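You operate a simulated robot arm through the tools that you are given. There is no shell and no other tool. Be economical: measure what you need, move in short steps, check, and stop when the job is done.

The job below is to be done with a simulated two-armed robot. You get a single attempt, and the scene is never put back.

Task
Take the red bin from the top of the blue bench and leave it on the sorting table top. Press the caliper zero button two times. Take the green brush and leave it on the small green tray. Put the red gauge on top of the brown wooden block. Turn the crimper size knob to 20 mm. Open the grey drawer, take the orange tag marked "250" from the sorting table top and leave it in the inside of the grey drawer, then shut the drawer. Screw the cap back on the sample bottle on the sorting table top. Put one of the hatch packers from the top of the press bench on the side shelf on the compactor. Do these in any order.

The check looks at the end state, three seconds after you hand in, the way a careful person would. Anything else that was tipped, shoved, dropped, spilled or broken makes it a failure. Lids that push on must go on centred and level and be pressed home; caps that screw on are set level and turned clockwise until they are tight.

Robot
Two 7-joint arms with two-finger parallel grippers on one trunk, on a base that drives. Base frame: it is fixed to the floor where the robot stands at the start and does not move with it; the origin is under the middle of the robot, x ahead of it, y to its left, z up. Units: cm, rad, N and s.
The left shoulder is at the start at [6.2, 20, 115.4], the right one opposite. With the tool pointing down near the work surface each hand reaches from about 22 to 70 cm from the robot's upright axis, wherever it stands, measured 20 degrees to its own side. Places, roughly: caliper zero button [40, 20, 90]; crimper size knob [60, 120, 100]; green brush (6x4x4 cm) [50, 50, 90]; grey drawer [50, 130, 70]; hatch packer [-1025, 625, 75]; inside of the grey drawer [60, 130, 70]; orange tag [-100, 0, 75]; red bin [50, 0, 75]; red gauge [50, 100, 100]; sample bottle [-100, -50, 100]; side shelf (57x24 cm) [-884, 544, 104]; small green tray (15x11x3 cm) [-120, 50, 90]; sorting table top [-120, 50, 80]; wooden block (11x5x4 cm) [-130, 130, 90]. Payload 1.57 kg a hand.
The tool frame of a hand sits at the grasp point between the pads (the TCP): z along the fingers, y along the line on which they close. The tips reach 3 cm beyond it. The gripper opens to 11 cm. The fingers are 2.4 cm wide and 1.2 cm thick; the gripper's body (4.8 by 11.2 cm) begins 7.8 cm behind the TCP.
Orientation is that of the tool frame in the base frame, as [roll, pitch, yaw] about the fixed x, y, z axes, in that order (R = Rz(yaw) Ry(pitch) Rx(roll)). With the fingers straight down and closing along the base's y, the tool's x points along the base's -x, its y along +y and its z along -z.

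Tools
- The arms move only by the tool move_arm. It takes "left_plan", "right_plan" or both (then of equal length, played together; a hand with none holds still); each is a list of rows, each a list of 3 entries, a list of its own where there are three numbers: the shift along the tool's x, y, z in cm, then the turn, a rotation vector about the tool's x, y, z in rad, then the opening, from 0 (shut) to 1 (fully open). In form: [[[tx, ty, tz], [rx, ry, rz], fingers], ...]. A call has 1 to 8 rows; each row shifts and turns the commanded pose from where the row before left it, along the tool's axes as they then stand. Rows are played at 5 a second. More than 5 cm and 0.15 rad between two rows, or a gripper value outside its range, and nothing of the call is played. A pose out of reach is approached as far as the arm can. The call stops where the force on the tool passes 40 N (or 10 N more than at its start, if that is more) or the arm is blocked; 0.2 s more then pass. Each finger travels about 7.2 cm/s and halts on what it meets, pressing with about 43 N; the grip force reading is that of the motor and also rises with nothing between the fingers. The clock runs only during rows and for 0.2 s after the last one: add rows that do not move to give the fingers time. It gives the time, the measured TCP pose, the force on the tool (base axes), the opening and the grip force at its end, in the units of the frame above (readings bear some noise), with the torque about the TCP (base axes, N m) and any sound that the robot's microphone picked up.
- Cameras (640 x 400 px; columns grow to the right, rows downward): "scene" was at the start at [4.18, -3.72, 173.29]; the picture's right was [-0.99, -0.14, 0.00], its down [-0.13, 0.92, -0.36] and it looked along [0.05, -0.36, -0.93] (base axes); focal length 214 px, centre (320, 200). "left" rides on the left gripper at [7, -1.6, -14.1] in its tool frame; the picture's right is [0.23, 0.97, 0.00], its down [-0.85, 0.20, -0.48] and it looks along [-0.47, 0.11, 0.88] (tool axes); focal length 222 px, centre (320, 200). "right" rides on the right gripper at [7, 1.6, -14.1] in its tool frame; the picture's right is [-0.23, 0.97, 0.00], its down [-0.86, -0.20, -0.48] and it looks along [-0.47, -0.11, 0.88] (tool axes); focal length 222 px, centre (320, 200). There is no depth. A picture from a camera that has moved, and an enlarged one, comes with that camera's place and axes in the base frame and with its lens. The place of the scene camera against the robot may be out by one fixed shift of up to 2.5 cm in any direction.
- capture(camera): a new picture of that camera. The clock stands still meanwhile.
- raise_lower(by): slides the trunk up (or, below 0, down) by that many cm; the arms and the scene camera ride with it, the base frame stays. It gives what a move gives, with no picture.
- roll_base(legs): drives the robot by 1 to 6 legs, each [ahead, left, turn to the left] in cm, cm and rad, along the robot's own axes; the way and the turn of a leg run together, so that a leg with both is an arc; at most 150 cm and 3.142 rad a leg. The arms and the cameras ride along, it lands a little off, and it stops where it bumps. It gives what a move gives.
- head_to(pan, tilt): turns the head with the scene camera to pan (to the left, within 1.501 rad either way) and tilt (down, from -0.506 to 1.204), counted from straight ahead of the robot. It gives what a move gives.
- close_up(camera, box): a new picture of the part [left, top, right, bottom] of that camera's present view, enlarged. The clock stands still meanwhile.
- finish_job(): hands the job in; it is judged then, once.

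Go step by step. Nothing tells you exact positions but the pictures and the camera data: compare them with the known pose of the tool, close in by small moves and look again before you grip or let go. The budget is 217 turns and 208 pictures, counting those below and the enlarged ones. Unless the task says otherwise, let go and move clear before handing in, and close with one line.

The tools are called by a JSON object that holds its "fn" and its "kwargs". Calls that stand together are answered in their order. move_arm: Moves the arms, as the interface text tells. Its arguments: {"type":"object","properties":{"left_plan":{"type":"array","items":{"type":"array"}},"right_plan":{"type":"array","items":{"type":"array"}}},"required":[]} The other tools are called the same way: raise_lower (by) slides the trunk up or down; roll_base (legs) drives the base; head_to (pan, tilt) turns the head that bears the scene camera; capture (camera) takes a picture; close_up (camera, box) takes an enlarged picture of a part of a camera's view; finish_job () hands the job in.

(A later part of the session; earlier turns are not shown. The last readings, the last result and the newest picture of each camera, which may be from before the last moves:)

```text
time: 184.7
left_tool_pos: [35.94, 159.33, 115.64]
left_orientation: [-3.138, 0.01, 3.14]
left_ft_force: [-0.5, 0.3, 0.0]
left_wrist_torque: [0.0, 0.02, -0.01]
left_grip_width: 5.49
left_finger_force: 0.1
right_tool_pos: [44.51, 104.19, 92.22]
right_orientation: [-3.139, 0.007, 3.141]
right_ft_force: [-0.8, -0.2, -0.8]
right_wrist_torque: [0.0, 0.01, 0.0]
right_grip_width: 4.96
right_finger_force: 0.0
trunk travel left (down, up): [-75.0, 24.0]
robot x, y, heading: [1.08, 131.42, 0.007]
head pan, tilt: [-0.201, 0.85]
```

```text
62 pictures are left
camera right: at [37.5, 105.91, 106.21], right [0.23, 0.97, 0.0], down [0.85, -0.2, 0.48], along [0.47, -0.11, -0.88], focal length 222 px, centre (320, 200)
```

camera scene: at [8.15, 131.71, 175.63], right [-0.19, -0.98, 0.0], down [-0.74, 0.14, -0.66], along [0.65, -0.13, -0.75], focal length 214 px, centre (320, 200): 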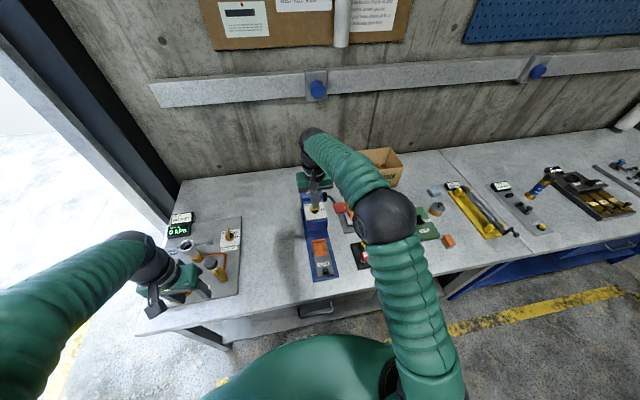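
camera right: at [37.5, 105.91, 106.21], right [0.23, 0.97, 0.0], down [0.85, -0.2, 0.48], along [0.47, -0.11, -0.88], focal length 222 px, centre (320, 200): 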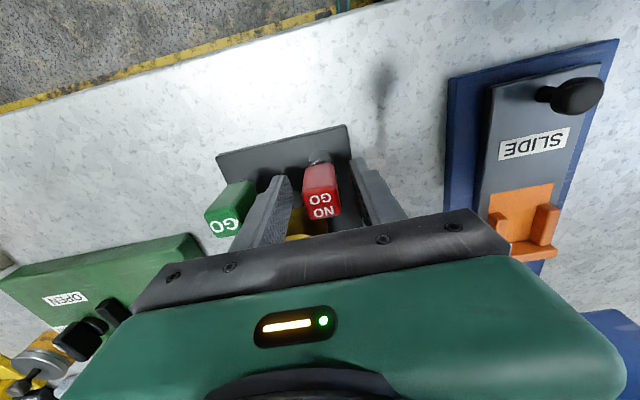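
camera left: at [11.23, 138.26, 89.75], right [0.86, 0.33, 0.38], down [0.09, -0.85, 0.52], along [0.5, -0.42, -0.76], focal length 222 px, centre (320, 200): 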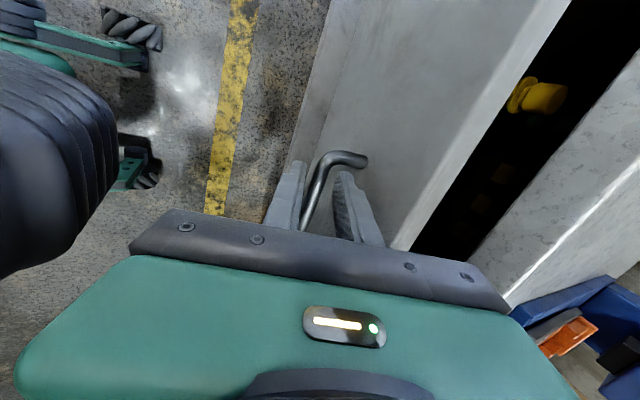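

Gauge is between the fingers, clear of the green one. Grip and lift straight up.

{"fn": "move_arm", "kwargs": {"right_plan": [[[0, 0, 0], [0, 0, 0], 0.2], [[0, 0, 0], [0, 0, 0], 0], [[0, 0, 0], [0, 0, 0], 0], [[0, 0, -1], [0, 0, 0], 0], [[0, 0, -2], [0, 0, 0], 0], [[0, 0, -3], [0, 0, 0], 0], [[0, 0, -4], [0, 0, 0], 0], [[0, 0, -4], [0, 0, 0], 0]]}}

{"fn": "close_up", "kwargs": {"camera": "scene", "box": [330, 210, 410, 280]}}

{"fn": "capture", "kwargs": {"camera": "right"}}

```text
time: 186.5
left_tool_pos: [35.8, 159.26, 115.73]
left_orientation: [-3.138, 0.01, 3.14]
left_ft_force: [0.5, -0.4, 0.3]
left_wrist_torque: [-0.01, 0.03, -0.02]
left_grip_width: 5.49
left_finger_force: 0.1
right_tool_pos: [44.42, 104.48, 105.96]
right_orientation: [-3.138, 0.005, 3.141]
right_ft_force: [-0.2, -0.2, -0.7]
right_wrist_torque: [0.02, 0.0, 0.0]
right_grip_width: 2.32
right_finger_force: 35.9
trunk travel left (down, up): [-75.0, 24.0]
robot x, y, heading: [1.02, 131.74, 0.007]
head pan, tilt: [-0.201, 0.85]
```

```text
5.71 times, centred on (370, 245) of scene
camera zoom: at [11.81, 131.58, 175.65], right [-0.19, -0.98, 0.0], down [-0.74, 0.14, -0.66], along [0.65, -0.13, -0.75], focal length 1226 px, centre (34, -57)
```

zoom: 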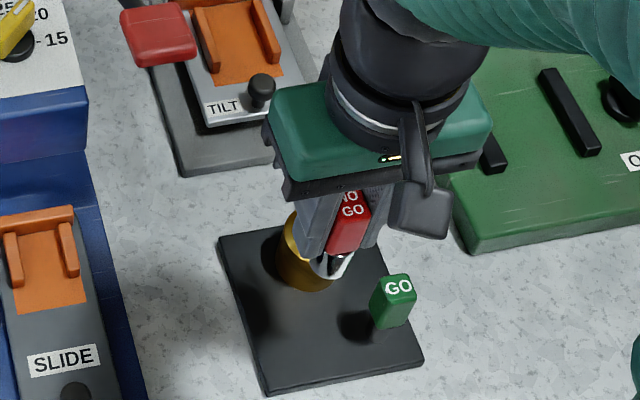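

```text
60 pictures are left
camera right: at [37.43, 106.12, 120.02], right [0.23, 0.97, 0.0], down [0.85, -0.2, 0.48], along [0.47, -0.11, -0.88], focal length 222 px, centre (320, 200)
```

right: 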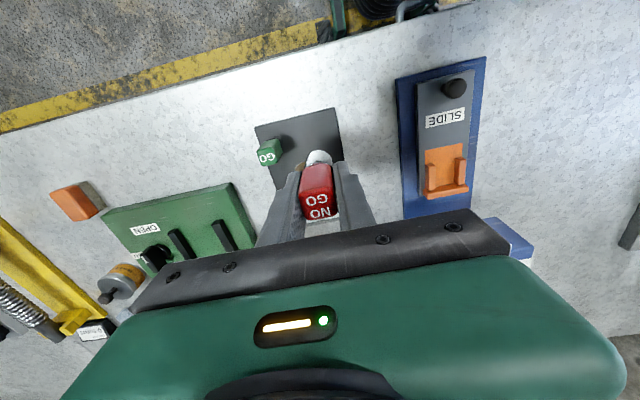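

The gauge is held; it stands on a flat pin (it stood free on the plate). I retract and drive back to the sorting table, facing the wooden block.

{"fn": "move_arm", "kwargs": {"right_plan": [[[2, 0, -3], [0, 0, 0], 0], [[4, 1, 0], [0, 0, 0], 0]]}}

{"fn": "roll_base", "kwargs": {"legs": [[-30, -18, 0], [0, 0, 3.13], [28, 0, 0]]}}

{"fn": "head_to", "kwargs": {"pan": -0.3, "tilt": 0.8}}

{"fn": "capture", "kwargs": {"camera": "scene"}}

{"fn": "capture", "kwargs": {"camera": "right"}}

```text
time: 187.1
left_tool_pos: [35.62, 159.31, 115.85]
left_orientation: [-3.137, 0.015, 3.14]
left_ft_force: [0.1, -0.3, 1.0]
left_wrist_torque: [-0.02, -0.01, 0.01]
left_grip_width: 5.49
left_finger_force: 0.1
right_tool_pos: [37.99, 105.04, 109.39]
right_orientation: [-3.139, 0.008, -3.141]
right_ft_force: [-0.7, -1.1, -0.4]
right_wrist_torque: [0.02, -0.05, -0.04]
right_grip_width: 2.35
right_finger_force: 35.2
trunk travel left (down, up): [-75.0, 24.0]
robot x, y, heading: [1.12, 131.35, 0.007]
head pan, tilt: [-0.201, 0.85]
```

```text
time: 198.3
left_tool_pos: [-92.73, 84.73, 115.75]
left_orientation: [-3.137, 0.013, 0.015]
left_ft_force: [0.6, 0.6, -0.2]
left_wrist_torque: [0.02, -0.03, -0.04]
left_grip_width: 5.54
left_finger_force: 0.2
right_tool_pos: [-95.95, 139.07, 109.31]
right_orientation: [-3.14, 0.007, 0.016]
right_ft_force: [-0.6, 0.3, -0.8]
right_wrist_torque: [-0.01, -0.01, -0.02]
right_grip_width: 2.33
right_finger_force: 35.3
trunk travel left (down, up): [-75.0, 24.0]
robot x, y, heading: [-58.25, 112.84, -3.116]
head pan, tilt: [-0.201, 0.85]
```

```text
time: 199.0
left_tool_pos: [-92.82, 84.74, 115.78]
left_orientation: [-3.136, 0.01, 0.016]
left_ft_force: [-0.1, -0.6, 1.0]
left_wrist_torque: [-0.01, -0.03, -0.01]
left_grip_width: 5.5
left_finger_force: 0.1
right_tool_pos: [-96.27, 138.87, 109.23]
right_orientation: [-3.139, 0.005, 0.014]
right_ft_force: [-0.3, 0.1, -1.2]
right_wrist_torque: [0.01, -0.01, 0.03]
right_grip_width: 2.33
right_finger_force: 35.7
trunk travel left (down, up): [-75.0, 24.0]
robot x, y, heading: [-58.62, 112.85, -3.119]
head pan, tilt: [-0.3, 0.799]
```

```text
59 pictures are left
camera scene: at [-69.15, 116.72, 176.05], right [0.27, 0.96, 0.0], down [0.69, -0.2, -0.7], along [-0.67, 0.19, -0.72], focal length 214 px, centre (320, 200)
```

scene: 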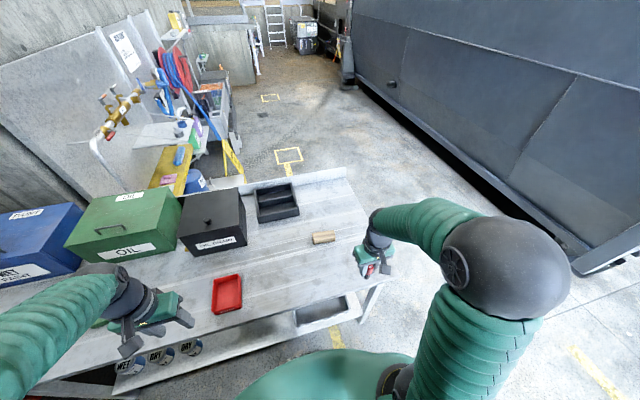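

```text
58 pictures are left
camera right: at [-89.14, 137.49, 123.31], right [-0.21, -0.98, 0.0], down [-0.86, 0.18, 0.48], along [-0.47, 0.1, -0.88], focal length 222 px, centre (320, 200)
```

right: 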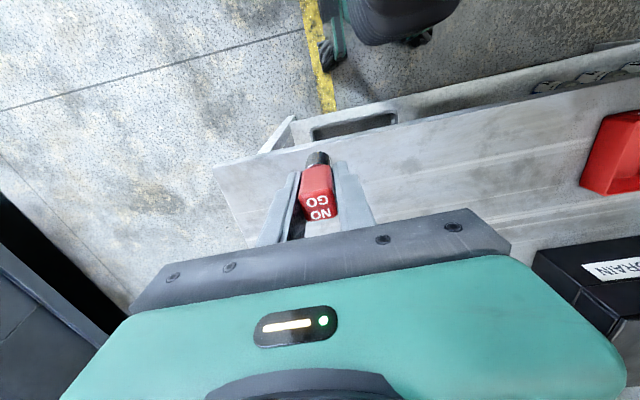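

The block is near [-125.5, 132]. I move 6 cm closer and bring the gauge over it.

{"fn": "roll_base", "kwargs": {"legs": [[6, 0, 0]]}}

{"fn": "move_arm", "kwargs": {"right_plan": [[[-4, 1.3, 0], [0, 0, 0], 0], [[-4, 1.3, 0], [0, 0, 0], 0], [[-4, 1.3, 0], [0, 0, 0], 0], [[-4, 1.3, 0], [0, 0, 0.016], 0], [[-3.5, 1.3, 0], [0, 0, 0], 0]]}}

{"fn": "capture", "kwargs": {"camera": "right"}}

```text
time: 199.9
left_tool_pos: [-98.03, 84.68, 116.05]
left_orientation: [-3.14, 0.02, 0.018]
left_ft_force: [0.8, 0.6, -0.2]
left_wrist_torque: [0.0, 0.05, 0.02]
left_grip_width: 5.51
left_finger_force: 0.0
right_tool_pos: [-101.36, 138.88, 109.48]
right_orientation: [-3.139, 0.017, 0.015]
right_ft_force: [-0.2, -0.3, -0.4]
right_wrist_torque: [0.0, 0.01, 0.02]
right_grip_width: 2.32
right_finger_force: 35.0
trunk travel left (down, up): [-75.0, 24.0]
robot x, y, heading: [-64.45, 112.86, -3.12]
head pan, tilt: [-0.3, 0.799]
```

```text
time: 201.2
left_tool_pos: [-99.0, 84.61, 115.8]
left_orientation: [-3.138, 0.008, 0.016]
left_ft_force: [0.1, 0.4, 0.0]
left_wrist_torque: [-0.03, -0.04, -0.03]
left_grip_width: 5.48
left_finger_force: 0.2
right_tool_pos: [-121.81, 132.3, 109.18]
right_orientation: [-3.138, 0.005, -0.004]
right_ft_force: [-0.3, -0.5, -1.7]
right_wrist_torque: [0.0, 0.01, 0.0]
right_grip_width: 2.32
right_finger_force: 35.3
trunk travel left (down, up): [-75.0, 24.0]
robot x, y, heading: [-64.8, 113.45, -3.112]
head pan, tilt: [-0.3, 0.799]
```

```text
57 pictures are left
camera right: at [-114.73, 130.58, 123.23], right [-0.23, -0.97, 0.0], down [-0.85, 0.2, 0.48], along [-0.47, 0.11, -0.88], focal length 222 px, centre (320, 200)
```

right: 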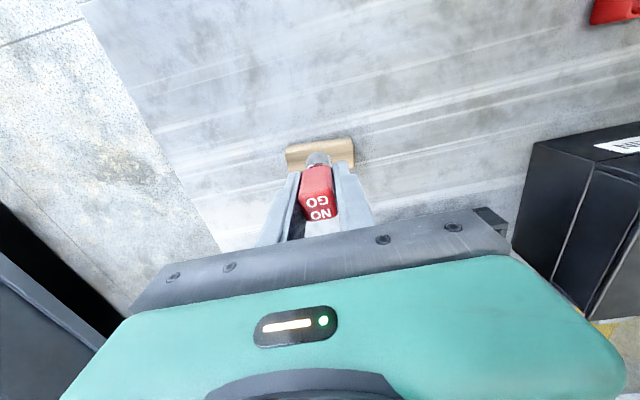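

Block top centre computes to [-124.8, 132.8]. I centre and lower partway.

{"fn": "move_arm", "kwargs": {"right_plan": [[[-3, -0.5, 0], [0, 0, 0], 0], [[0, 0, 4], [0, 0, 0], 0], [[0, 0, 4], [0, 0, 0], 0], [[0, 0, 3], [0, 0, 0], 0], [[0, 0, 0], [0, 0, 0], 0]]}}

{"fn": "capture", "kwargs": {"camera": "right"}}

{"fn": "close_up", "kwargs": {"camera": "scene", "box": [280, 210, 380, 290]}}

```text
time: 202.3
left_tool_pos: [-99.0, 84.61, 115.75]
left_orientation: [-3.14, 0.008, 0.016]
left_ft_force: [0.7, -0.4, 0.4]
left_wrist_torque: [0.0, 0.02, -0.02]
left_grip_width: 5.51
left_finger_force: 0.0
right_tool_pos: [-124.8, 132.59, 98.42]
right_orientation: [-3.137, 0.006, 0.0]
right_ft_force: [0.2, 0.2, -0.9]
right_wrist_torque: [-0.02, 0.01, -0.03]
right_grip_width: 2.33
right_finger_force: 35.5
trunk travel left (down, up): [-75.0, 24.0]
robot x, y, heading: [-64.34, 113.11, -3.116]
head pan, tilt: [-0.3, 0.799]
```

```text
56 pictures are left
camera right: at [-117.71, 130.92, 112.48], right [-0.23, -0.97, 0.0], down [-0.85, 0.2, 0.48], along [-0.47, 0.11, -0.88], focal length 222 px, centre (320, 200)
```

right: 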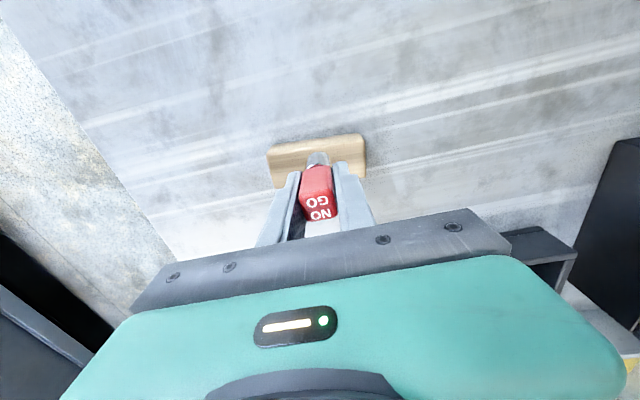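

```text
5.00 times, centred on (330, 250) of scene
camera zoom: at [-75.58, 116.53, 176.03], right [0.27, 0.96, 0.0], down [0.69, -0.2, -0.7], along [-0.67, 0.19, -0.72], focal length 1072 px, centre (270, -50)
```

zoom: 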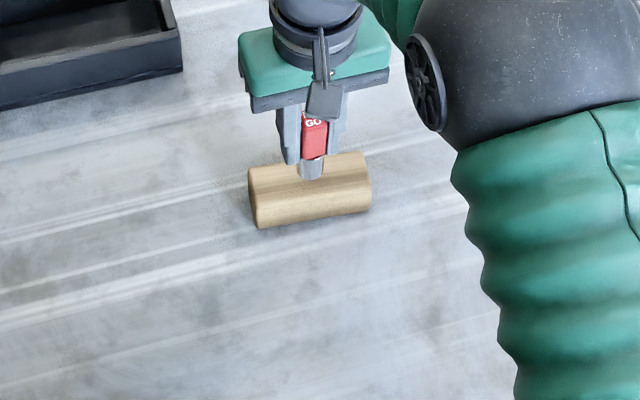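

{"fn": "close_up", "kwargs": {"camera": "right", "box": [250, 115, 390, 225]}}

{"fn": "close_up", "kwargs": {"camera": "scene", "box": [315, 225, 365, 265]}}

```text
3.64 times, centred on (320, 170) of right
camera zoom: at [-117.71, 130.92, 112.48], right [-0.23, -0.97, 0.0], down [-0.85, 0.2, 0.48], along [-0.47, 0.11, -0.88], focal length 808 px, centre (320, 309)
```

zoom: 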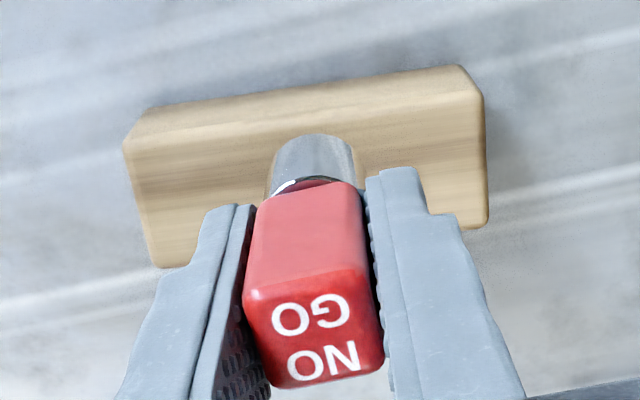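

```text
10.00 times, centred on (340, 245) of scene
camera zoom: at [-75.58, 116.53, 176.03], right [0.27, 0.96, 0.0], down [0.69, -0.2, -0.7], along [-0.67, 0.19, -0.72], focal length 2145 px, centre (120, -250)
```

zoom: 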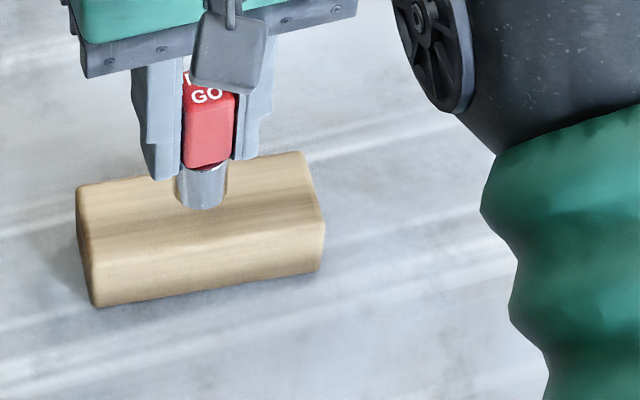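

The gauge's pin end is a flat ~1.8 cm cylinder, so it can stand. Block top centre refines to [-126.5, 133.3]; I correct and lower slowly to contact.

{"fn": "move_arm", "kwargs": {"right_plan": [[[-1.7, -0.7, 0], [0, 0, 0], 0], [[0, 0, 1], [0, 0, 0], 0], [[0, 0, 0.4], [0, 0, 0], 0], [[0, 0, 0.3], [0, 0, 0], 0], [[0, 0, 0.3], [0, 0, 0], 0], [[0, 0, 0.3], [0, 0, 0], 0], [[0, 0, 0], [0, 0, 0], 0]]}}

{"fn": "close_up", "kwargs": {"camera": "right", "box": [250, 115, 390, 225]}}

{"fn": "close_up", "kwargs": {"camera": "scene", "box": [315, 225, 365, 265]}}

```text
time: 203.9
left_tool_pos: [-99.08, 84.56, 115.88]
left_orientation: [-3.138, 0.01, 0.016]
left_ft_force: [-0.7, -0.3, 0.3]
left_wrist_torque: [-0.01, 0.01, -0.02]
left_grip_width: 5.48
left_finger_force: 0.0
right_tool_pos: [-126.6, 133.44, 96.02]
right_orientation: [-3.137, 0.006, 0.0]
right_ft_force: [-0.1, -0.2, -1.2]
right_wrist_torque: [0.01, 0.01, -0.03]
right_grip_width: 2.34
right_finger_force: 35.7
trunk travel left (down, up): [-75.0, 24.0]
robot x, y, heading: [-64.4, 113.37, -3.12]
head pan, tilt: [-0.3, 0.799]
```

```text
3.64 times, centred on (320, 170) of right
camera zoom: at [-119.53, 131.74, 110.18], right [-0.23, -0.97, 0.0], down [-0.85, 0.2, 0.48], along [-0.47, 0.11, -0.88], focal length 808 px, centre (320, 309)
```

zoom: 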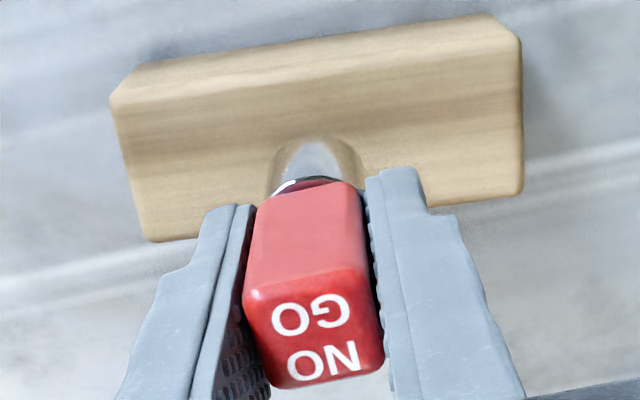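

```text
10.00 times, centred on (340, 245) of scene
camera zoom: at [-75.52, 116.54, 176.04], right [0.27, 0.96, 0.0], down [0.69, -0.2, -0.7], along [-0.67, 0.19, -0.72], focal length 2145 px, centre (120, -250)
```

zoom: 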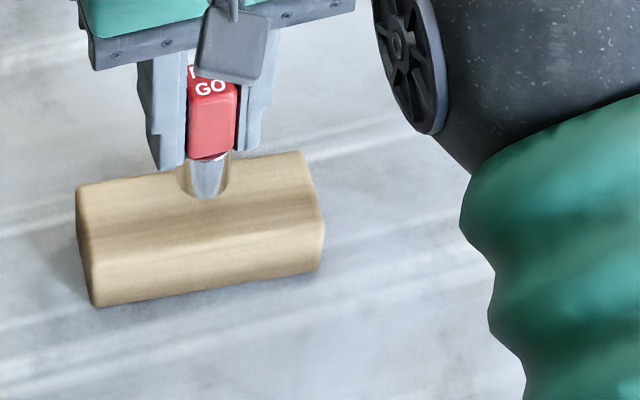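

{"fn": "move_arm", "kwargs": {"right_plan": [[[0.4, 0.3, 0.3], [0, 0, 0], 0], [[0, 0, 0.3], [0, 0, 0], 0], [[0, 0, 0.25], [0, 0, 0], 0], [[0, 0, 0.25], [0, 0, 0], 0], [[0, 0, 0.2], [0, 0, 0], 0], [[0, 0, 0.2], [0, 0, 0], 0], [[0, 0, 0.2], [0, 0, 0], 0]]}}

```text
time: 205.6
left_tool_pos: [-99.04, 84.76, 115.75]
left_orientation: [-3.139, 0.012, 0.018]
left_ft_force: [0.1, 0.0, 0.6]
left_wrist_torque: [-0.04, -0.02, 0.01]
left_grip_width: 5.5
left_finger_force: 0.1
right_tool_pos: [-126.16, 133.15, 94.41]
right_orientation: [-3.14, 0.005, 0.0]
right_ft_force: [-0.4, -0.6, -1.0]
right_wrist_torque: [0.01, 0.04, -0.02]
right_grip_width: 2.36
right_finger_force: 35.1
trunk travel left (down, up): [-75.0, 24.0]
robot x, y, heading: [-64.51, 112.78, -3.119]
head pan, tilt: [-0.3, 0.799]
```

{"fn": "move_arm", "kwargs": {"right_plan": [[[0, 0, 0.2], [0, 0, 0], 0], [[0, 0, 0.2], [0, 0, 0], 0], [[0, 0, 0.2], [0, 0, 0], 0], [[0, 0, 0.2], [0, 0, 0], 0], [[0, 0, 0.2], [0, 0, 0], 0], [[0, 0, 0.2], [0, 0, 0], 0]]}}

{"fn": "close_up", "kwargs": {"camera": "right", "box": [250, 115, 390, 225]}}

{"fn": "close_up", "kwargs": {"camera": "scene", "box": [315, 225, 365, 265]}}

```text
time: 206.9
left_tool_pos: [-98.73, 84.45, 115.91]
left_orientation: [-3.138, 0.014, 0.015]
left_ft_force: [-0.4, 0.2, 0.2]
left_wrist_torque: [0.0, -0.04, 0.0]
left_grip_width: 5.5
left_finger_force: 0.1
right_tool_pos: [-126.11, 133.09, 93.43]
right_orientation: [-3.137, 0.012, -0.001]
right_ft_force: [-0.7, 2.5, 36.6]
right_wrist_torque: [0.14, -0.06, 0.04]
right_grip_width: 2.35
right_finger_force: 35.7
trunk travel left (down, up): [-75.0, 24.0]
robot x, y, heading: [-64.58, 113.11, -3.12]
head pan, tilt: [-0.3, 0.799]
```

```text
3.64 times, centred on (320, 170) of right
camera zoom: at [-118.96, 131.37, 107.46], right [-0.23, -0.97, 0.0], down [-0.85, 0.2, 0.49], along [-0.48, 0.11, -0.87], focal length 808 px, centre (320, 309)
```

zoom: 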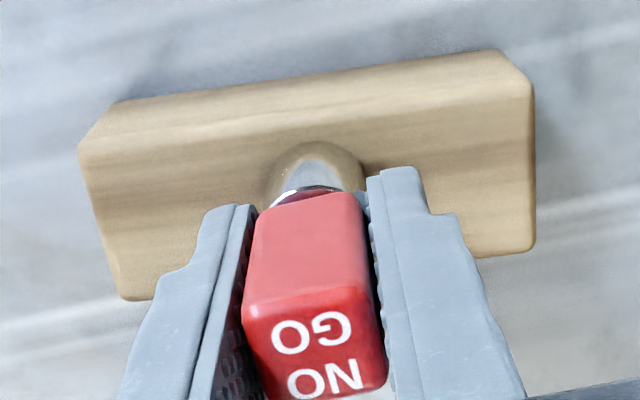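

```text
10.00 times, centred on (340, 245) of scene
camera zoom: at [-74.78, 116.33, 176.13], right [0.27, 0.96, 0.0], down [0.69, -0.19, -0.7], along [-0.67, 0.19, -0.72], focal length 2145 px, centre (120, -250)
```

zoom: 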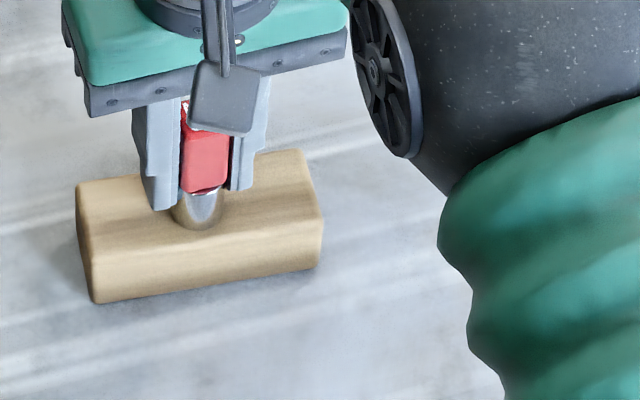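

Firm contact with the gauge upright and well within the block top. I ease the pressure, open and lift away carefully.

{"fn": "move_arm", "kwargs": {"right_plan": [[[0, 0, -0.25], [0, 0, 0], 0], [[0, 0, 0], [0, 0, 0], 0], [[0, 0, 0], [0, 0, 0], 0.3], [[0, 0, 0], [0, 0, 0], 0.5], [[0, 0, 0], [0, 0, 0], 0.5], [[0, 0, -1.5], [0, 0, 0], 0.5], [[0, 0, -3], [0, 0, 0], 0.5], [[0, 0, -4], [0, 0, 0], 0.5]]}}

{"fn": "move_arm", "kwargs": {"right_plan": [[[0, 0, -4], [0, 0, 0], 0.5], [[4, 0, 0], [0, 0, 0], 0.5], [[4, 0, 0], [0, 0, 0], 0.5], [[4, 0, 0], [0, 0, 0], 0.5], [[4, 0, 0], [0, 0, 0], 0.5], [[4, 0, 0], [0, 0, 0], 0.5]]}}

{"fn": "close_up", "kwargs": {"camera": "scene", "box": [305, 215, 375, 270]}}

```text
time: 208.8
left_tool_pos: [-98.92, 84.51, 115.78]
left_orientation: [-3.136, 0.012, 0.017]
left_ft_force: [-0.6, 0.6, -0.8]
left_wrist_torque: [-0.01, 0.05, 0.01]
left_grip_width: 5.48
left_finger_force: 0.1
right_tool_pos: [-126.2, 132.93, 102.15]
right_orientation: [-3.138, 0.004, -0.001]
right_ft_force: [0.0, 0.0, 0.7]
right_wrist_torque: [-0.01, -0.04, 0.0]
right_grip_width: 5.5
right_finger_force: 0.1
trunk travel left (down, up): [-75.0, 24.0]
robot x, y, heading: [-64.49, 113.42, -3.118]
head pan, tilt: [-0.3, 0.799]
```

```text
time: 210.2
left_tool_pos: [-98.81, 84.63, 115.9]
left_orientation: [-3.14, 0.011, 0.018]
left_ft_force: [0.3, 0.4, -0.1]
left_wrist_torque: [0.0, 0.01, 0.03]
left_grip_width: 5.49
left_finger_force: 0.1
right_tool_pos: [-106.08, 133.08, 105.62]
right_orientation: [-3.137, 0.007, -0.002]
right_ft_force: [0.1, -0.3, 0.5]
right_wrist_torque: [0.03, 0.02, 0.0]
right_grip_width: 5.5
right_finger_force: 0.1
trunk travel left (down, up): [-75.0, 24.0]
robot x, y, heading: [-64.64, 113.31, -3.12]
head pan, tilt: [-0.3, 0.799]
```

```text
7.27 times, centred on (340, 242) of scene
camera zoom: at [-75.08, 116.53, 176.06], right [0.27, 0.96, 0.0], down [0.69, -0.2, -0.7], along [-0.67, 0.19, -0.72], focal length 1560 px, centre (174, -109)
```

zoom: 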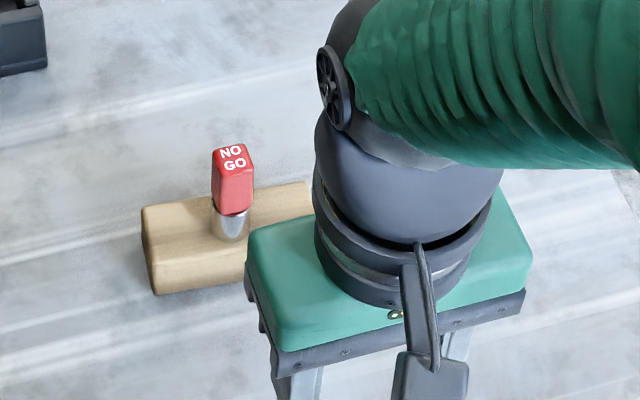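

The gauge stands on the block. The last job is far away: the hatch packer near [-1025, 625]. I drive around the table end and down the corridor beside the container, then look.

{"fn": "roll_base", "kwargs": {"legs": [[-12, 0, 0], [0, -137, 0], [150, 0, 0], [150, 0, 0]]}}

{"fn": "head_to", "kwargs": {"pan": -0.2, "tilt": 0.3}}

{"fn": "capture", "kwargs": {"camera": "scene"}}

```text
time: 232.2
left_tool_pos: [-397.92, 216.37, 115.82]
left_orientation: [-3.138, 0.012, -0.008]
left_ft_force: [-0.8, -0.5, 0.4]
left_wrist_torque: [0.0, 0.02, -0.02]
left_grip_width: 5.49
left_finger_force: 0.0
right_tool_pos: [-403.68, 264.96, 105.63]
right_orientation: [-3.14, 0.006, -0.027]
right_ft_force: [0.1, -0.5, -0.1]
right_wrist_torque: [0.0, -0.01, -0.02]
right_grip_width: 5.52
right_finger_force: 0.0
trunk travel left (down, up): [-75.0, 24.0]
robot x, y, heading: [-362.71, 243.76, 3.141]
head pan, tilt: [-0.3, 0.799]
```

```text
time: 233.1
left_tool_pos: [-397.69, 216.33, 115.8]
left_orientation: [-3.138, 0.012, -0.008]
left_ft_force: [-0.4, 0.3, 0.1]
left_wrist_torque: [-0.01, 0.02, -0.02]
left_grip_width: 5.5
left_finger_force: 0.1
right_tool_pos: [-403.79, 265.0, 105.7]
right_orientation: [-3.138, 0.006, -0.026]
right_ft_force: [-1.1, 0.0, -0.1]
right_wrist_torque: [0.01, -0.03, -0.02]
right_grip_width: 5.5
right_finger_force: 0.0
trunk travel left (down, up): [-75.0, 24.0]
robot x, y, heading: [-362.53, 244.1, 3.143]
head pan, tilt: [-0.201, 0.3]
```

```text
47 pictures are left
camera scene: at [-374.93, 247.17, 180.47], right [0.2, 0.98, 0.0], down [0.29, -0.06, -0.95], along [-0.94, 0.19, -0.3], focal length 214 px, centre (320, 200)
```

scene: 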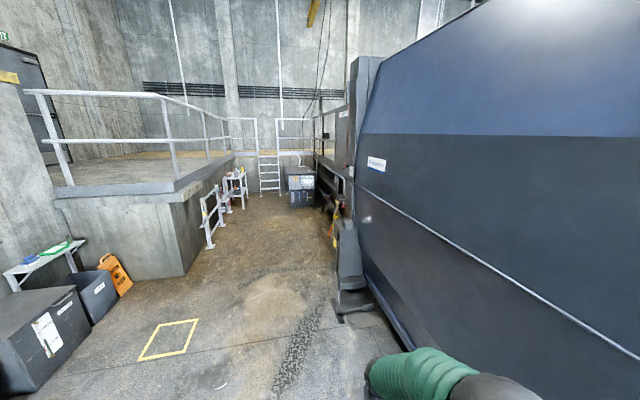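

The corridor is clear along y≈235. I move on past the container's end and look right.

{"fn": "roll_base", "kwargs": {"legs": [[0, 12, 0], [150, 0, 0], [140, 0, 0]]}}

{"fn": "head_to", "kwargs": {"pan": -1.1, "tilt": 0.35}}

{"fn": "capture", "kwargs": {"camera": "scene"}}

```text
time: 247.8
left_tool_pos: [-686.59, 211.78, 115.8]
left_orientation: [-3.139, 0.011, -0.042]
left_ft_force: [0.9, -0.4, -0.5]
left_wrist_torque: [0.0, -0.01, 0.02]
left_grip_width: 5.51
left_finger_force: 0.1
right_tool_pos: [-690.82, 260.53, 105.63]
right_orientation: [-3.137, 0.008, -0.059]
right_ft_force: [0.6, 0.1, 0.2]
right_wrist_torque: [-0.01, -0.01, 0.01]
right_grip_width: 5.5
right_finger_force: 0.0
trunk travel left (down, up): [-75.0, 24.0]
robot x, y, heading: [-650.51, 237.97, 3.11]
head pan, tilt: [-0.201, 0.3]
```

```text
time: 249.1
left_tool_pos: [-686.48, 211.82, 115.8]
left_orientation: [-3.139, 0.013, -0.04]
left_ft_force: [0.0, 0.2, -0.6]
left_wrist_torque: [-0.01, 0.04, 0.02]
left_grip_width: 5.52
left_finger_force: 0.0
right_tool_pos: [-690.93, 260.64, 105.72]
right_orientation: [-3.138, 0.008, -0.061]
right_ft_force: [0.3, -0.1, -0.1]
right_wrist_torque: [0.0, 0.02, 0.03]
right_grip_width: 5.51
right_finger_force: 0.1
trunk travel left (down, up): [-75.0, 24.0]
robot x, y, heading: [-650.37, 238.64, 3.106]
head pan, tilt: [-1.1, 0.351]
```

```text
46 pictures are left
camera scene: at [-657.64, 248.11, 180.02], right [0.91, 0.42, 0.0], down [0.15, -0.31, -0.94], along [-0.4, 0.85, -0.34], focal length 214 px, centre (320, 200)
```

scene: 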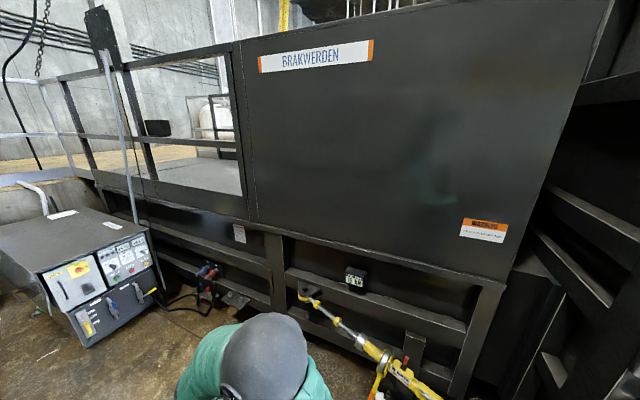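

This is the compactor's near side; the shelf and press bench lie on its far side (+y). I must back out and go around the container's open end.

{"fn": "roll_base", "kwargs": {"legs": [[0, 8, 0.035], [-150, 0, 0], [-150, 0, 0], [-150, 0, 0], [-150, 0, 0], [-25, 0, 0]]}}

{"fn": "head_to", "kwargs": {"pan": -1.4, "tilt": 0.35}}

{"fn": "capture", "kwargs": {"camera": "scene"}}

```text
time: 279.2
left_tool_pos: [-69.95, 220.22, 115.87]
left_orientation: [-3.137, 0.008, 0.038]
left_ft_force: [-0.6, 0.9, 0.2]
left_wrist_torque: [0.0, 0.0, -0.04]
left_grip_width: 5.5
left_finger_force: 0.0
right_tool_pos: [-78.19, 268.53, 105.6]
right_orientation: [-3.138, 0.003, 0.02]
right_ft_force: [0.3, -0.6, -0.6]
right_wrist_torque: [-0.01, 0.02, 0.02]
right_grip_width: 5.51
right_finger_force: 0.1
trunk travel left (down, up): [-75.0, 24.0]
robot x, y, heading: [-36.2, 249.04, -3.094]
head pan, tilt: [-1.1, 0.351]
```

```text
time: 280.0
left_tool_pos: [-69.62, 220.15, 115.91]
left_orientation: [-3.138, 0.013, 0.037]
left_ft_force: [0.6, -0.6, -0.5]
left_wrist_torque: [-0.03, 0.02, 0.01]
left_grip_width: 5.5
left_finger_force: 0.2
right_tool_pos: [-77.9, 268.57, 105.79]
right_orientation: [-3.14, 0.007, 0.02]
right_ft_force: [-0.6, 0.1, 0.2]
right_wrist_torque: [0.0, 0.03, 0.0]
right_grip_width: 5.48
right_finger_force: 0.1
trunk travel left (down, up): [-75.0, 24.0]
robot x, y, heading: [-35.69, 249.76, -3.092]
head pan, tilt: [-1.4, 0.351]
```

```text
45 pictures are left
camera scene: at [-41.04, 259.73, 180.02], right [0.98, 0.22, 0.0], down [0.07, -0.34, -0.94], along [-0.2, 0.92, -0.34], focal length 214 px, centre (320, 200)
```

scene: 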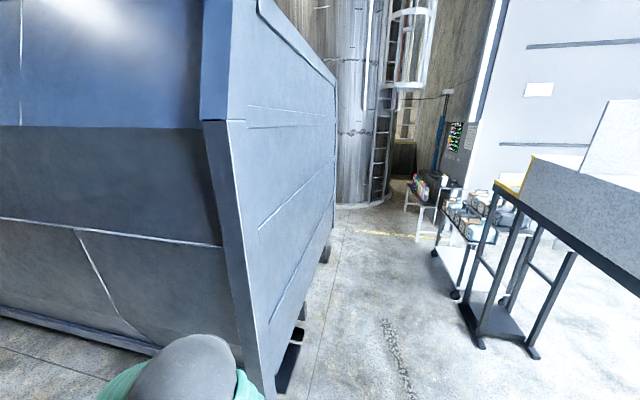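

The gap between container end (x≈-90) and racks (x≈66) is passable along x≈-10. I straighten and go sideways +y, then look around the corner.

{"fn": "roll_base", "kwargs": {"legs": [[-26, 0, -0.05], [0, -150, 0], [0, -150, 0]]}}

{"fn": "head_to", "kwargs": {"pan": -0.5, "tilt": 0.3}}

{"fn": "capture", "kwargs": {"camera": "scene"}}

```text
time: 295.5
left_tool_pos: [-46.9, 512.75, 115.83]
left_orientation: [-3.138, 0.012, -0.014]
left_ft_force: [-0.5, -0.6, -0.2]
left_wrist_torque: [-0.02, 0.02, 0.03]
left_grip_width: 5.49
left_finger_force: 0.0
right_tool_pos: [-52.68, 561.26, 105.7]
right_orientation: [-3.137, 0.006, -0.03]
right_ft_force: [-0.6, 0.4, 0.2]
right_wrist_torque: [0.01, -0.03, 0.01]
right_grip_width: 5.5
right_finger_force: 0.1
trunk travel left (down, up): [-75.0, 24.0]
robot x, y, heading: [-11.94, 540.55, 3.137]
head pan, tilt: [-1.4, 0.351]
```

```text
time: 296.7
left_tool_pos: [-46.87, 512.86, 115.88]
left_orientation: [-3.14, 0.013, -0.014]
left_ft_force: [0.1, 0.2, 0.4]
left_wrist_torque: [0.01, -0.01, 0.01]
left_grip_width: 5.49
left_finger_force: 0.2
right_tool_pos: [-52.63, 561.48, 105.73]
right_orientation: [-3.14, 0.009, -0.029]
right_ft_force: [-0.1, -0.4, -0.4]
right_wrist_torque: [0.02, 0.01, -0.01]
right_grip_width: 5.49
right_finger_force: 0.1
trunk travel left (down, up): [-75.0, 24.0]
robot x, y, heading: [-11.77, 540.2, 3.134]
head pan, tilt: [-0.499, 0.3]
```

```text
44 pictures are left
camera scene: at [-23.09, 546.14, 180.48], right [0.48, 0.88, 0.0], down [0.26, -0.14, -0.95], along [-0.84, 0.46, -0.3], focal length 214 px, centre (320, 200)
```

scene: 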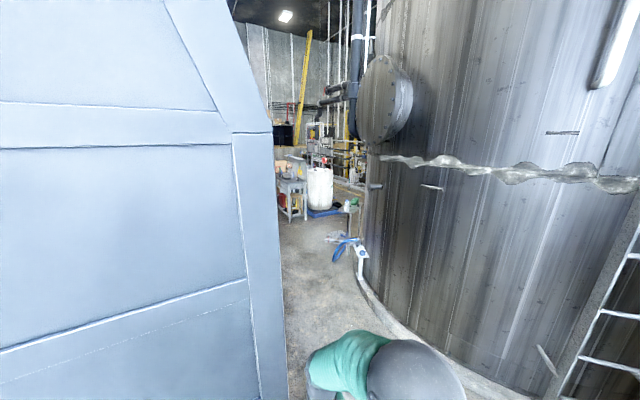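

The lane between container (y≈575) and silo (y≈690) is open. I centre at y≈632 and advance.

{"fn": "roll_base", "kwargs": {"legs": [[0, -92, 0.006], [150, 0, 0], [120, 0, 0]]}}

{"fn": "head_to", "kwargs": {"pan": 0.0, "tilt": 0.3}}

{"fn": "capture", "kwargs": {"camera": "scene"}}

```text
time: 314.2
left_tool_pos: [-318.53, 590.32, 115.98]
left_orientation: [-3.139, 0.014, 0.056]
left_ft_force: [-0.1, 0.0, -0.7]
left_wrist_torque: [0.02, 0.01, 0.02]
left_grip_width: 5.48
left_finger_force: 0.0
right_tool_pos: [-327.61, 638.49, 105.7]
right_orientation: [-3.139, 0.008, 0.039]
right_ft_force: [0.3, 0.5, 0.5]
right_wrist_torque: [-0.01, -0.01, -0.01]
right_grip_width: 5.51
right_finger_force: 0.1
trunk travel left (down, up): [-75.0, 24.0]
robot x, y, heading: [-285.49, 619.67, -3.076]
head pan, tilt: [-0.499, 0.3]
```

```text
time: 315.2
left_tool_pos: [-318.49, 590.46, 115.93]
left_orientation: [-3.137, 0.012, 0.056]
left_ft_force: [-0.8, -0.4, 0.2]
left_wrist_torque: [-0.02, 0.02, -0.02]
left_grip_width: 5.51
left_finger_force: 0.1
right_tool_pos: [-327.64, 638.5, 105.7]
right_orientation: [-3.141, 0.008, 0.038]
right_ft_force: [0.4, 0.8, -0.1]
right_wrist_torque: [0.01, -0.03, -0.02]
right_grip_width: 5.49
right_finger_force: 0.0
trunk travel left (down, up): [-75.0, 24.0]
robot x, y, heading: [-285.34, 619.75, -3.079]
head pan, tilt: [0.0, 0.3]
```

```text
43 pictures are left
camera scene: at [-298.03, 620.7, 180.48], right [-0.06, 1.0, 0.0], down [0.3, 0.02, -0.95], along [-0.95, -0.06, -0.3], focal length 214 px, centre (320, 200)
```

scene: 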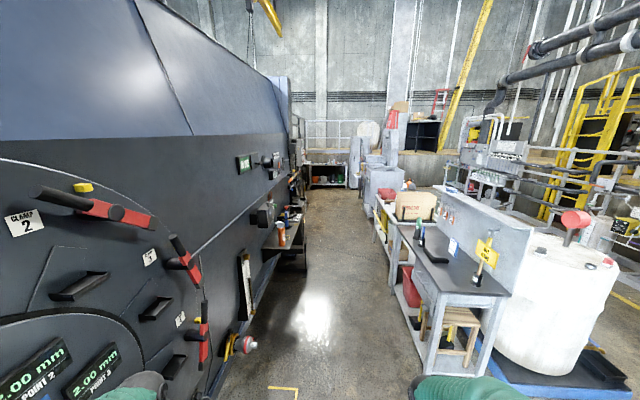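

I see the compactor's far side on the left (with fittings I must avoid) and benches on the right; the shelf and press bench are further ahead. I raise the trunk for clearance, centre in the lane and advance.

{"fn": "raise_lower", "kwargs": {"by": 23}}

{"fn": "roll_base", "kwargs": {"legs": [[0, -24, -0.062], [110, 0, 0], [110, 0, 0]]}}

{"fn": "head_to", "kwargs": {"pan": 0.0, "tilt": 0.45}}

{"fn": "capture", "kwargs": {"camera": "scene"}}

```text
time: 317.6
left_tool_pos: [-318.54, 590.47, 138.95]
left_orientation: [-3.14, 0.014, 0.054]
left_ft_force: [-0.5, -0.7, -1.0]
left_wrist_torque: [-0.01, 0.01, 0.0]
left_grip_width: 5.49
left_finger_force: 0.0
right_tool_pos: [-327.69, 638.66, 128.76]
right_orientation: [-3.14, 0.01, 0.039]
right_ft_force: [0.4, 0.0, -0.1]
right_wrist_torque: [-0.01, 0.02, 0.05]
right_grip_width: 5.5
right_finger_force: 0.1
trunk travel left (down, up): [-98.0, 1.0]
robot x, y, heading: [-285.54, 619.79, -3.083]
head pan, tilt: [0.0, 0.3]
```

```text
time: 330.1
left_tool_pos: [-546.78, 616.12, 138.92]
left_orientation: [-3.138, 0.016, -0.01]
left_ft_force: [-0.4, -0.7, -0.8]
left_wrist_torque: [0.01, -0.02, -0.03]
left_grip_width: 5.51
left_finger_force: 0.0
right_tool_pos: [-552.71, 664.83, 128.86]
right_orientation: [-3.14, 0.011, -0.027]
right_ft_force: [0.1, -0.7, 0.1]
right_wrist_torque: [-0.01, 0.01, 0.01]
right_grip_width: 5.5
right_finger_force: 0.1
trunk travel left (down, up): [-98.0, 1.0]
robot x, y, heading: [-512.32, 643.6, 3.137]
head pan, tilt: [0.0, 0.3]
```

```text
time: 330.8
left_tool_pos: [-546.8, 616.05, 138.98]
left_orientation: [-3.137, 0.016, -0.009]
left_ft_force: [-0.2, 0.4, 0.6]
left_wrist_torque: [0.0, 0.05, 0.01]
left_grip_width: 5.47
left_finger_force: 0.1
right_tool_pos: [-552.85, 664.78, 128.8]
right_orientation: [-3.139, 0.011, -0.029]
right_ft_force: [-0.2, 0.3, 0.6]
right_wrist_torque: [0.02, -0.01, 0.05]
right_grip_width: 5.5
right_finger_force: 0.0
trunk travel left (down, up): [-98.0, 1.0]
robot x, y, heading: [-512.44, 643.29, 3.137]
head pan, tilt: [0.0, 0.45]
```

```text
42 pictures are left
camera scene: at [-524.32, 645.05, 202.1], right [0.0, 1.0, 0.0], down [0.44, 0.0, -0.9], along [-0.9, 0.0, -0.44], focal length 214 px, centre (320, 200)
```

scene: 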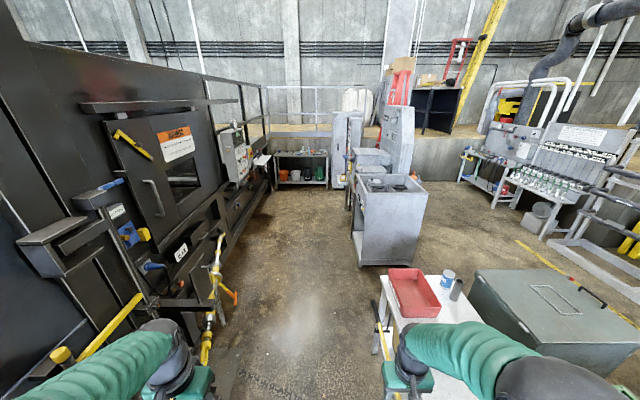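

The press bench (low table with green items) is at the far end; the side shelf is on the compactor just left before it. I continue along y≈630.

{"fn": "roll_base", "kwargs": {"legs": [[0, 12, 0.004], [150, 0, 0], [150, 0, 0]]}}

{"fn": "head_to", "kwargs": {"pan": 0.2, "tilt": 0.6}}

{"fn": "capture", "kwargs": {"camera": "scene"}}

```text
time: 345.8
left_tool_pos: [-840.9, 596.9, 138.96]
left_orientation: [-3.138, 0.015, 0.011]
left_ft_force: [-0.1, -0.4, -0.3]
left_wrist_torque: [0.01, -0.01, -0.04]
left_grip_width: 5.48
left_finger_force: 0.0
right_tool_pos: [-847.78, 645.47, 128.9]
right_orientation: [-3.14, 0.01, -0.008]
right_ft_force: [0.3, 0.5, -0.5]
right_wrist_torque: [0.01, 0.01, 0.01]
right_grip_width: 5.5
right_finger_force: 0.1
trunk travel left (down, up): [-98.0, 1.0]
robot x, y, heading: [-806.72, 625.06, -3.124]
head pan, tilt: [0.0, 0.45]
```

```text
time: 346.6
left_tool_pos: [-840.83, 596.83, 138.95]
left_orientation: [-3.138, 0.015, 0.011]
left_ft_force: [-0.5, -0.1, 0.5]
left_wrist_torque: [0.04, 0.02, -0.01]
left_grip_width: 5.49
left_finger_force: 0.0
right_tool_pos: [-847.82, 645.43, 128.92]
right_orientation: [-3.141, 0.01, -0.007]
right_ft_force: [0.6, -0.3, -0.9]
right_wrist_torque: [-0.02, 0.02, -0.01]
right_grip_width: 5.5
right_finger_force: 0.1
trunk travel left (down, up): [-98.0, 1.0]
robot x, y, heading: [-806.81, 625.33, -3.121]
head pan, tilt: [0.201, 0.6]
```

```text
41 pictures are left
camera scene: at [-818.48, 624.52, 200.74], right [-0.22, 0.98, 0.0], down [0.55, 0.12, -0.82], along [-0.81, -0.18, -0.57], focal length 214 px, centre (320, 200)
```

scene: 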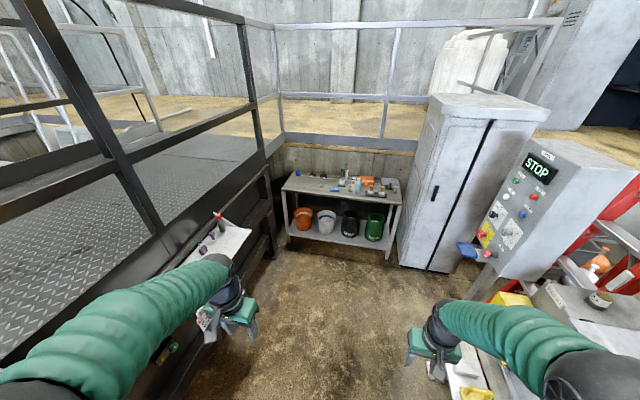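

{"fn": "close_up", "kwargs": {"camera": "scene", "box": [270, 150, 420, 250]}}

{"fn": "close_up", "kwargs": {"camera": "scene", "box": [150, 190, 290, 330]}}

```text
4.00 times, centred on (345, 200) of scene
camera zoom: at [-818.48, 624.52, 200.74], right [-0.22, 0.98, 0.0], down [0.55, 0.12, -0.82], along [-0.81, -0.18, -0.57], focal length 858 px, centre (220, 200)
```

zoom: 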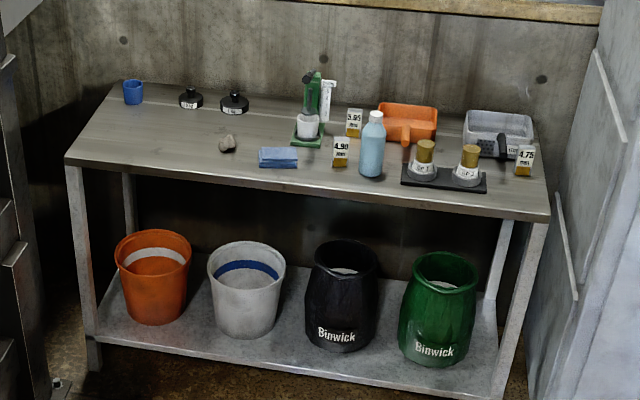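

```text
2.86 times, centred on (220, 260) of scene
camera zoom: at [-818.48, 624.52, 200.74], right [-0.22, 0.98, 0.0], down [0.55, 0.12, -0.82], along [-0.81, -0.18, -0.57], focal length 613 px, centre (606, 29)
```

zoom: 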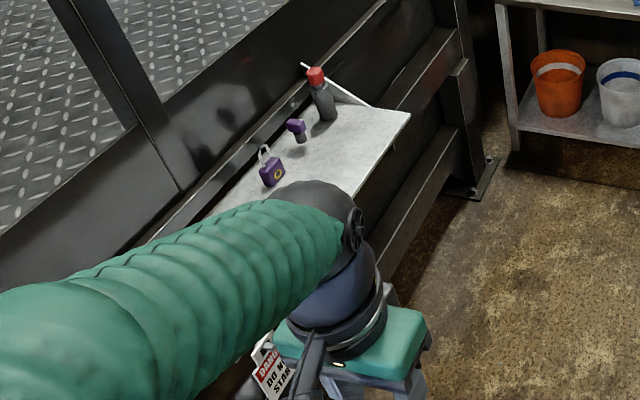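

The labelled yellow pieces (3.95, 4.90, 4.75 mm) look like the packers. I'll take the front one, 4.90, at about [-1029, 612]. I drive up to the press bench and lower the trunk.

{"fn": "roll_base", "kwargs": {"legs": [[80, 0, -0.02], [72, 0, 0]]}}

{"fn": "raise_lower", "kwargs": {"by": -30}}

{"fn": "head_to", "kwargs": {"pan": 0.1, "tilt": 0.8}}

{"fn": "capture", "kwargs": {"camera": "scene"}}

{"fn": "capture", "kwargs": {"camera": "left"}}

```text
time: 354.4
left_tool_pos: [-992.85, 595.53, 139.06]
left_orientation: [-3.139, 0.016, 0.005]
left_ft_force: [0.3, -0.1, 0.7]
left_wrist_torque: [0.05, -0.04, 0.03]
left_grip_width: 5.48
left_finger_force: 0.1
right_tool_pos: [-999.61, 644.29, 128.84]
right_orientation: [-3.141, 0.012, -0.013]
right_ft_force: [-0.2, 0.3, -0.8]
right_wrist_torque: [-0.01, -0.01, 0.02]
right_grip_width: 5.48
right_finger_force: 0.1
trunk travel left (down, up): [-98.0, 1.0]
robot x, y, heading: [-958.64, 623.76, -3.131]
head pan, tilt: [0.201, 0.6]
```

```text
time: 357.4
left_tool_pos: [-993.02, 595.56, 109.02]
left_orientation: [-3.139, 0.015, 0.004]
left_ft_force: [0.1, -0.9, 0.3]
left_wrist_torque: [-0.05, -0.01, 0.02]
left_grip_width: 5.5
left_finger_force: 0.0
right_tool_pos: [-999.64, 644.08, 98.87]
right_orientation: [-3.14, 0.009, -0.014]
right_ft_force: [-0.5, -0.5, -0.3]
right_wrist_torque: [0.0, -0.02, -0.01]
right_grip_width: 5.49
right_finger_force: 0.0
trunk travel left (down, up): [-68.0, 31.0]
robot x, y, heading: [-958.82, 623.52, -3.133]
head pan, tilt: [0.201, 0.6]
```

```text
time: 358.1
left_tool_pos: [-993.06, 595.47, 108.97]
left_orientation: [-3.139, 0.015, 0.004]
left_ft_force: [-0.7, 0.2, -0.4]
left_wrist_torque: [0.02, -0.01, -0.04]
left_grip_width: 5.51
left_finger_force: 0.0
right_tool_pos: [-999.66, 644.19, 98.8]
right_orientation: [-3.14, 0.009, -0.014]
right_ft_force: [-0.2, -0.1, -0.2]
right_wrist_torque: [-0.02, 0.0, 0.02]
right_grip_width: 5.48
right_finger_force: 0.0
trunk travel left (down, up): [-68.0, 31.0]
robot x, y, heading: [-958.62, 623.13, -3.131]
head pan, tilt: [0.099, 0.799]
```

```text
38 pictures are left
camera scene: at [-969.88, 624.01, 169.05], right [-0.11, 0.99, 0.0], down [0.71, 0.08, -0.7], along [-0.69, -0.08, -0.72], focal length 214 px, centre (320, 200)
```

scene: 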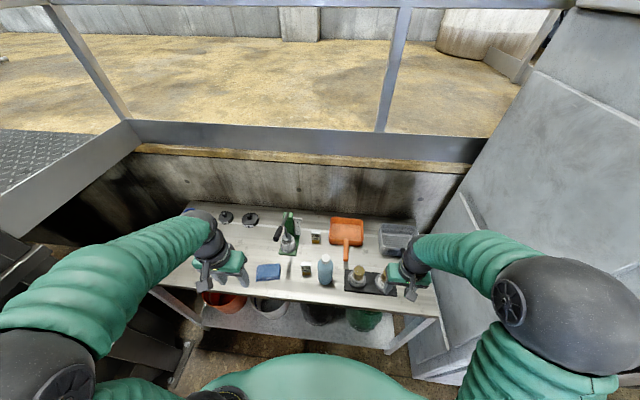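

```text
37 pictures are left
camera left: at [-985.82, 597.2, 122.96], right [0.23, -0.97, -0.01], down [-0.85, -0.2, 0.49], along [-0.48, -0.11, -0.87], focal length 222 px, centre (320, 200)
```

left: 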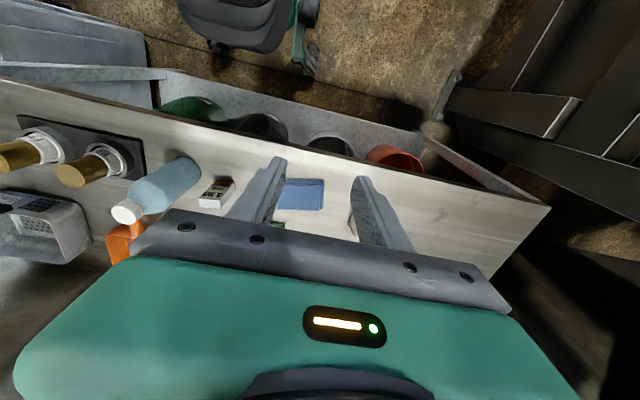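

{"fn": "close_up", "kwargs": {"camera": "scene", "box": [250, 205, 370, 295]}}

{"fn": "close_up", "kwargs": {"camera": "left", "box": [100, 140, 260, 250]}}

```text
4.44 times, centred on (310, 250) of scene
camera zoom: at [-969.88, 624.01, 169.05], right [-0.11, 0.99, 0.0], down [0.71, 0.08, -0.7], along [-0.69, -0.08, -0.72], focal length 953 px, centre (364, -22)
```

zoom: 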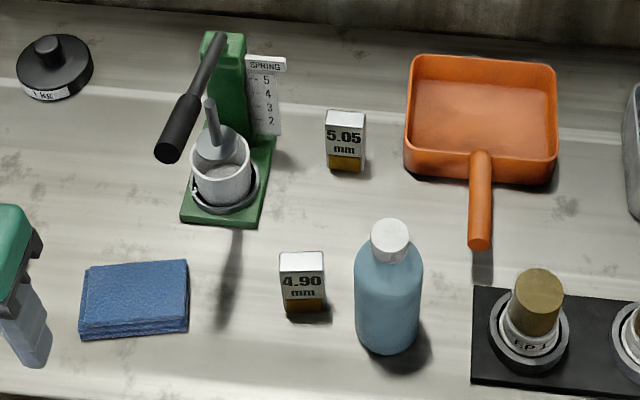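

```text
3.64 times, centred on (180, 195) of left
camera zoom: at [-985.82, 597.2, 122.96], right [0.23, -0.97, -0.01], down [-0.85, -0.2, 0.49], along [-0.48, -0.11, -0.87], focal length 808 px, centre (829, 218)
```

zoom: 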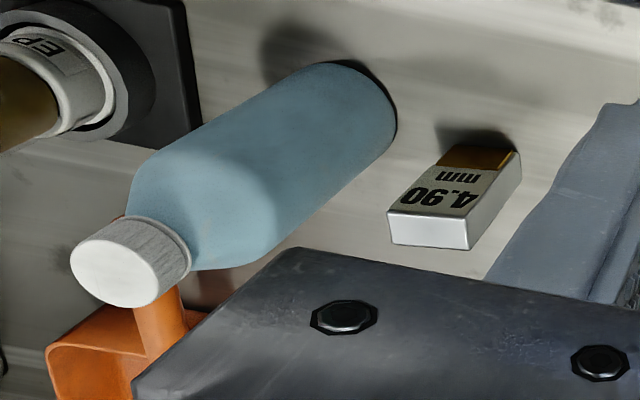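

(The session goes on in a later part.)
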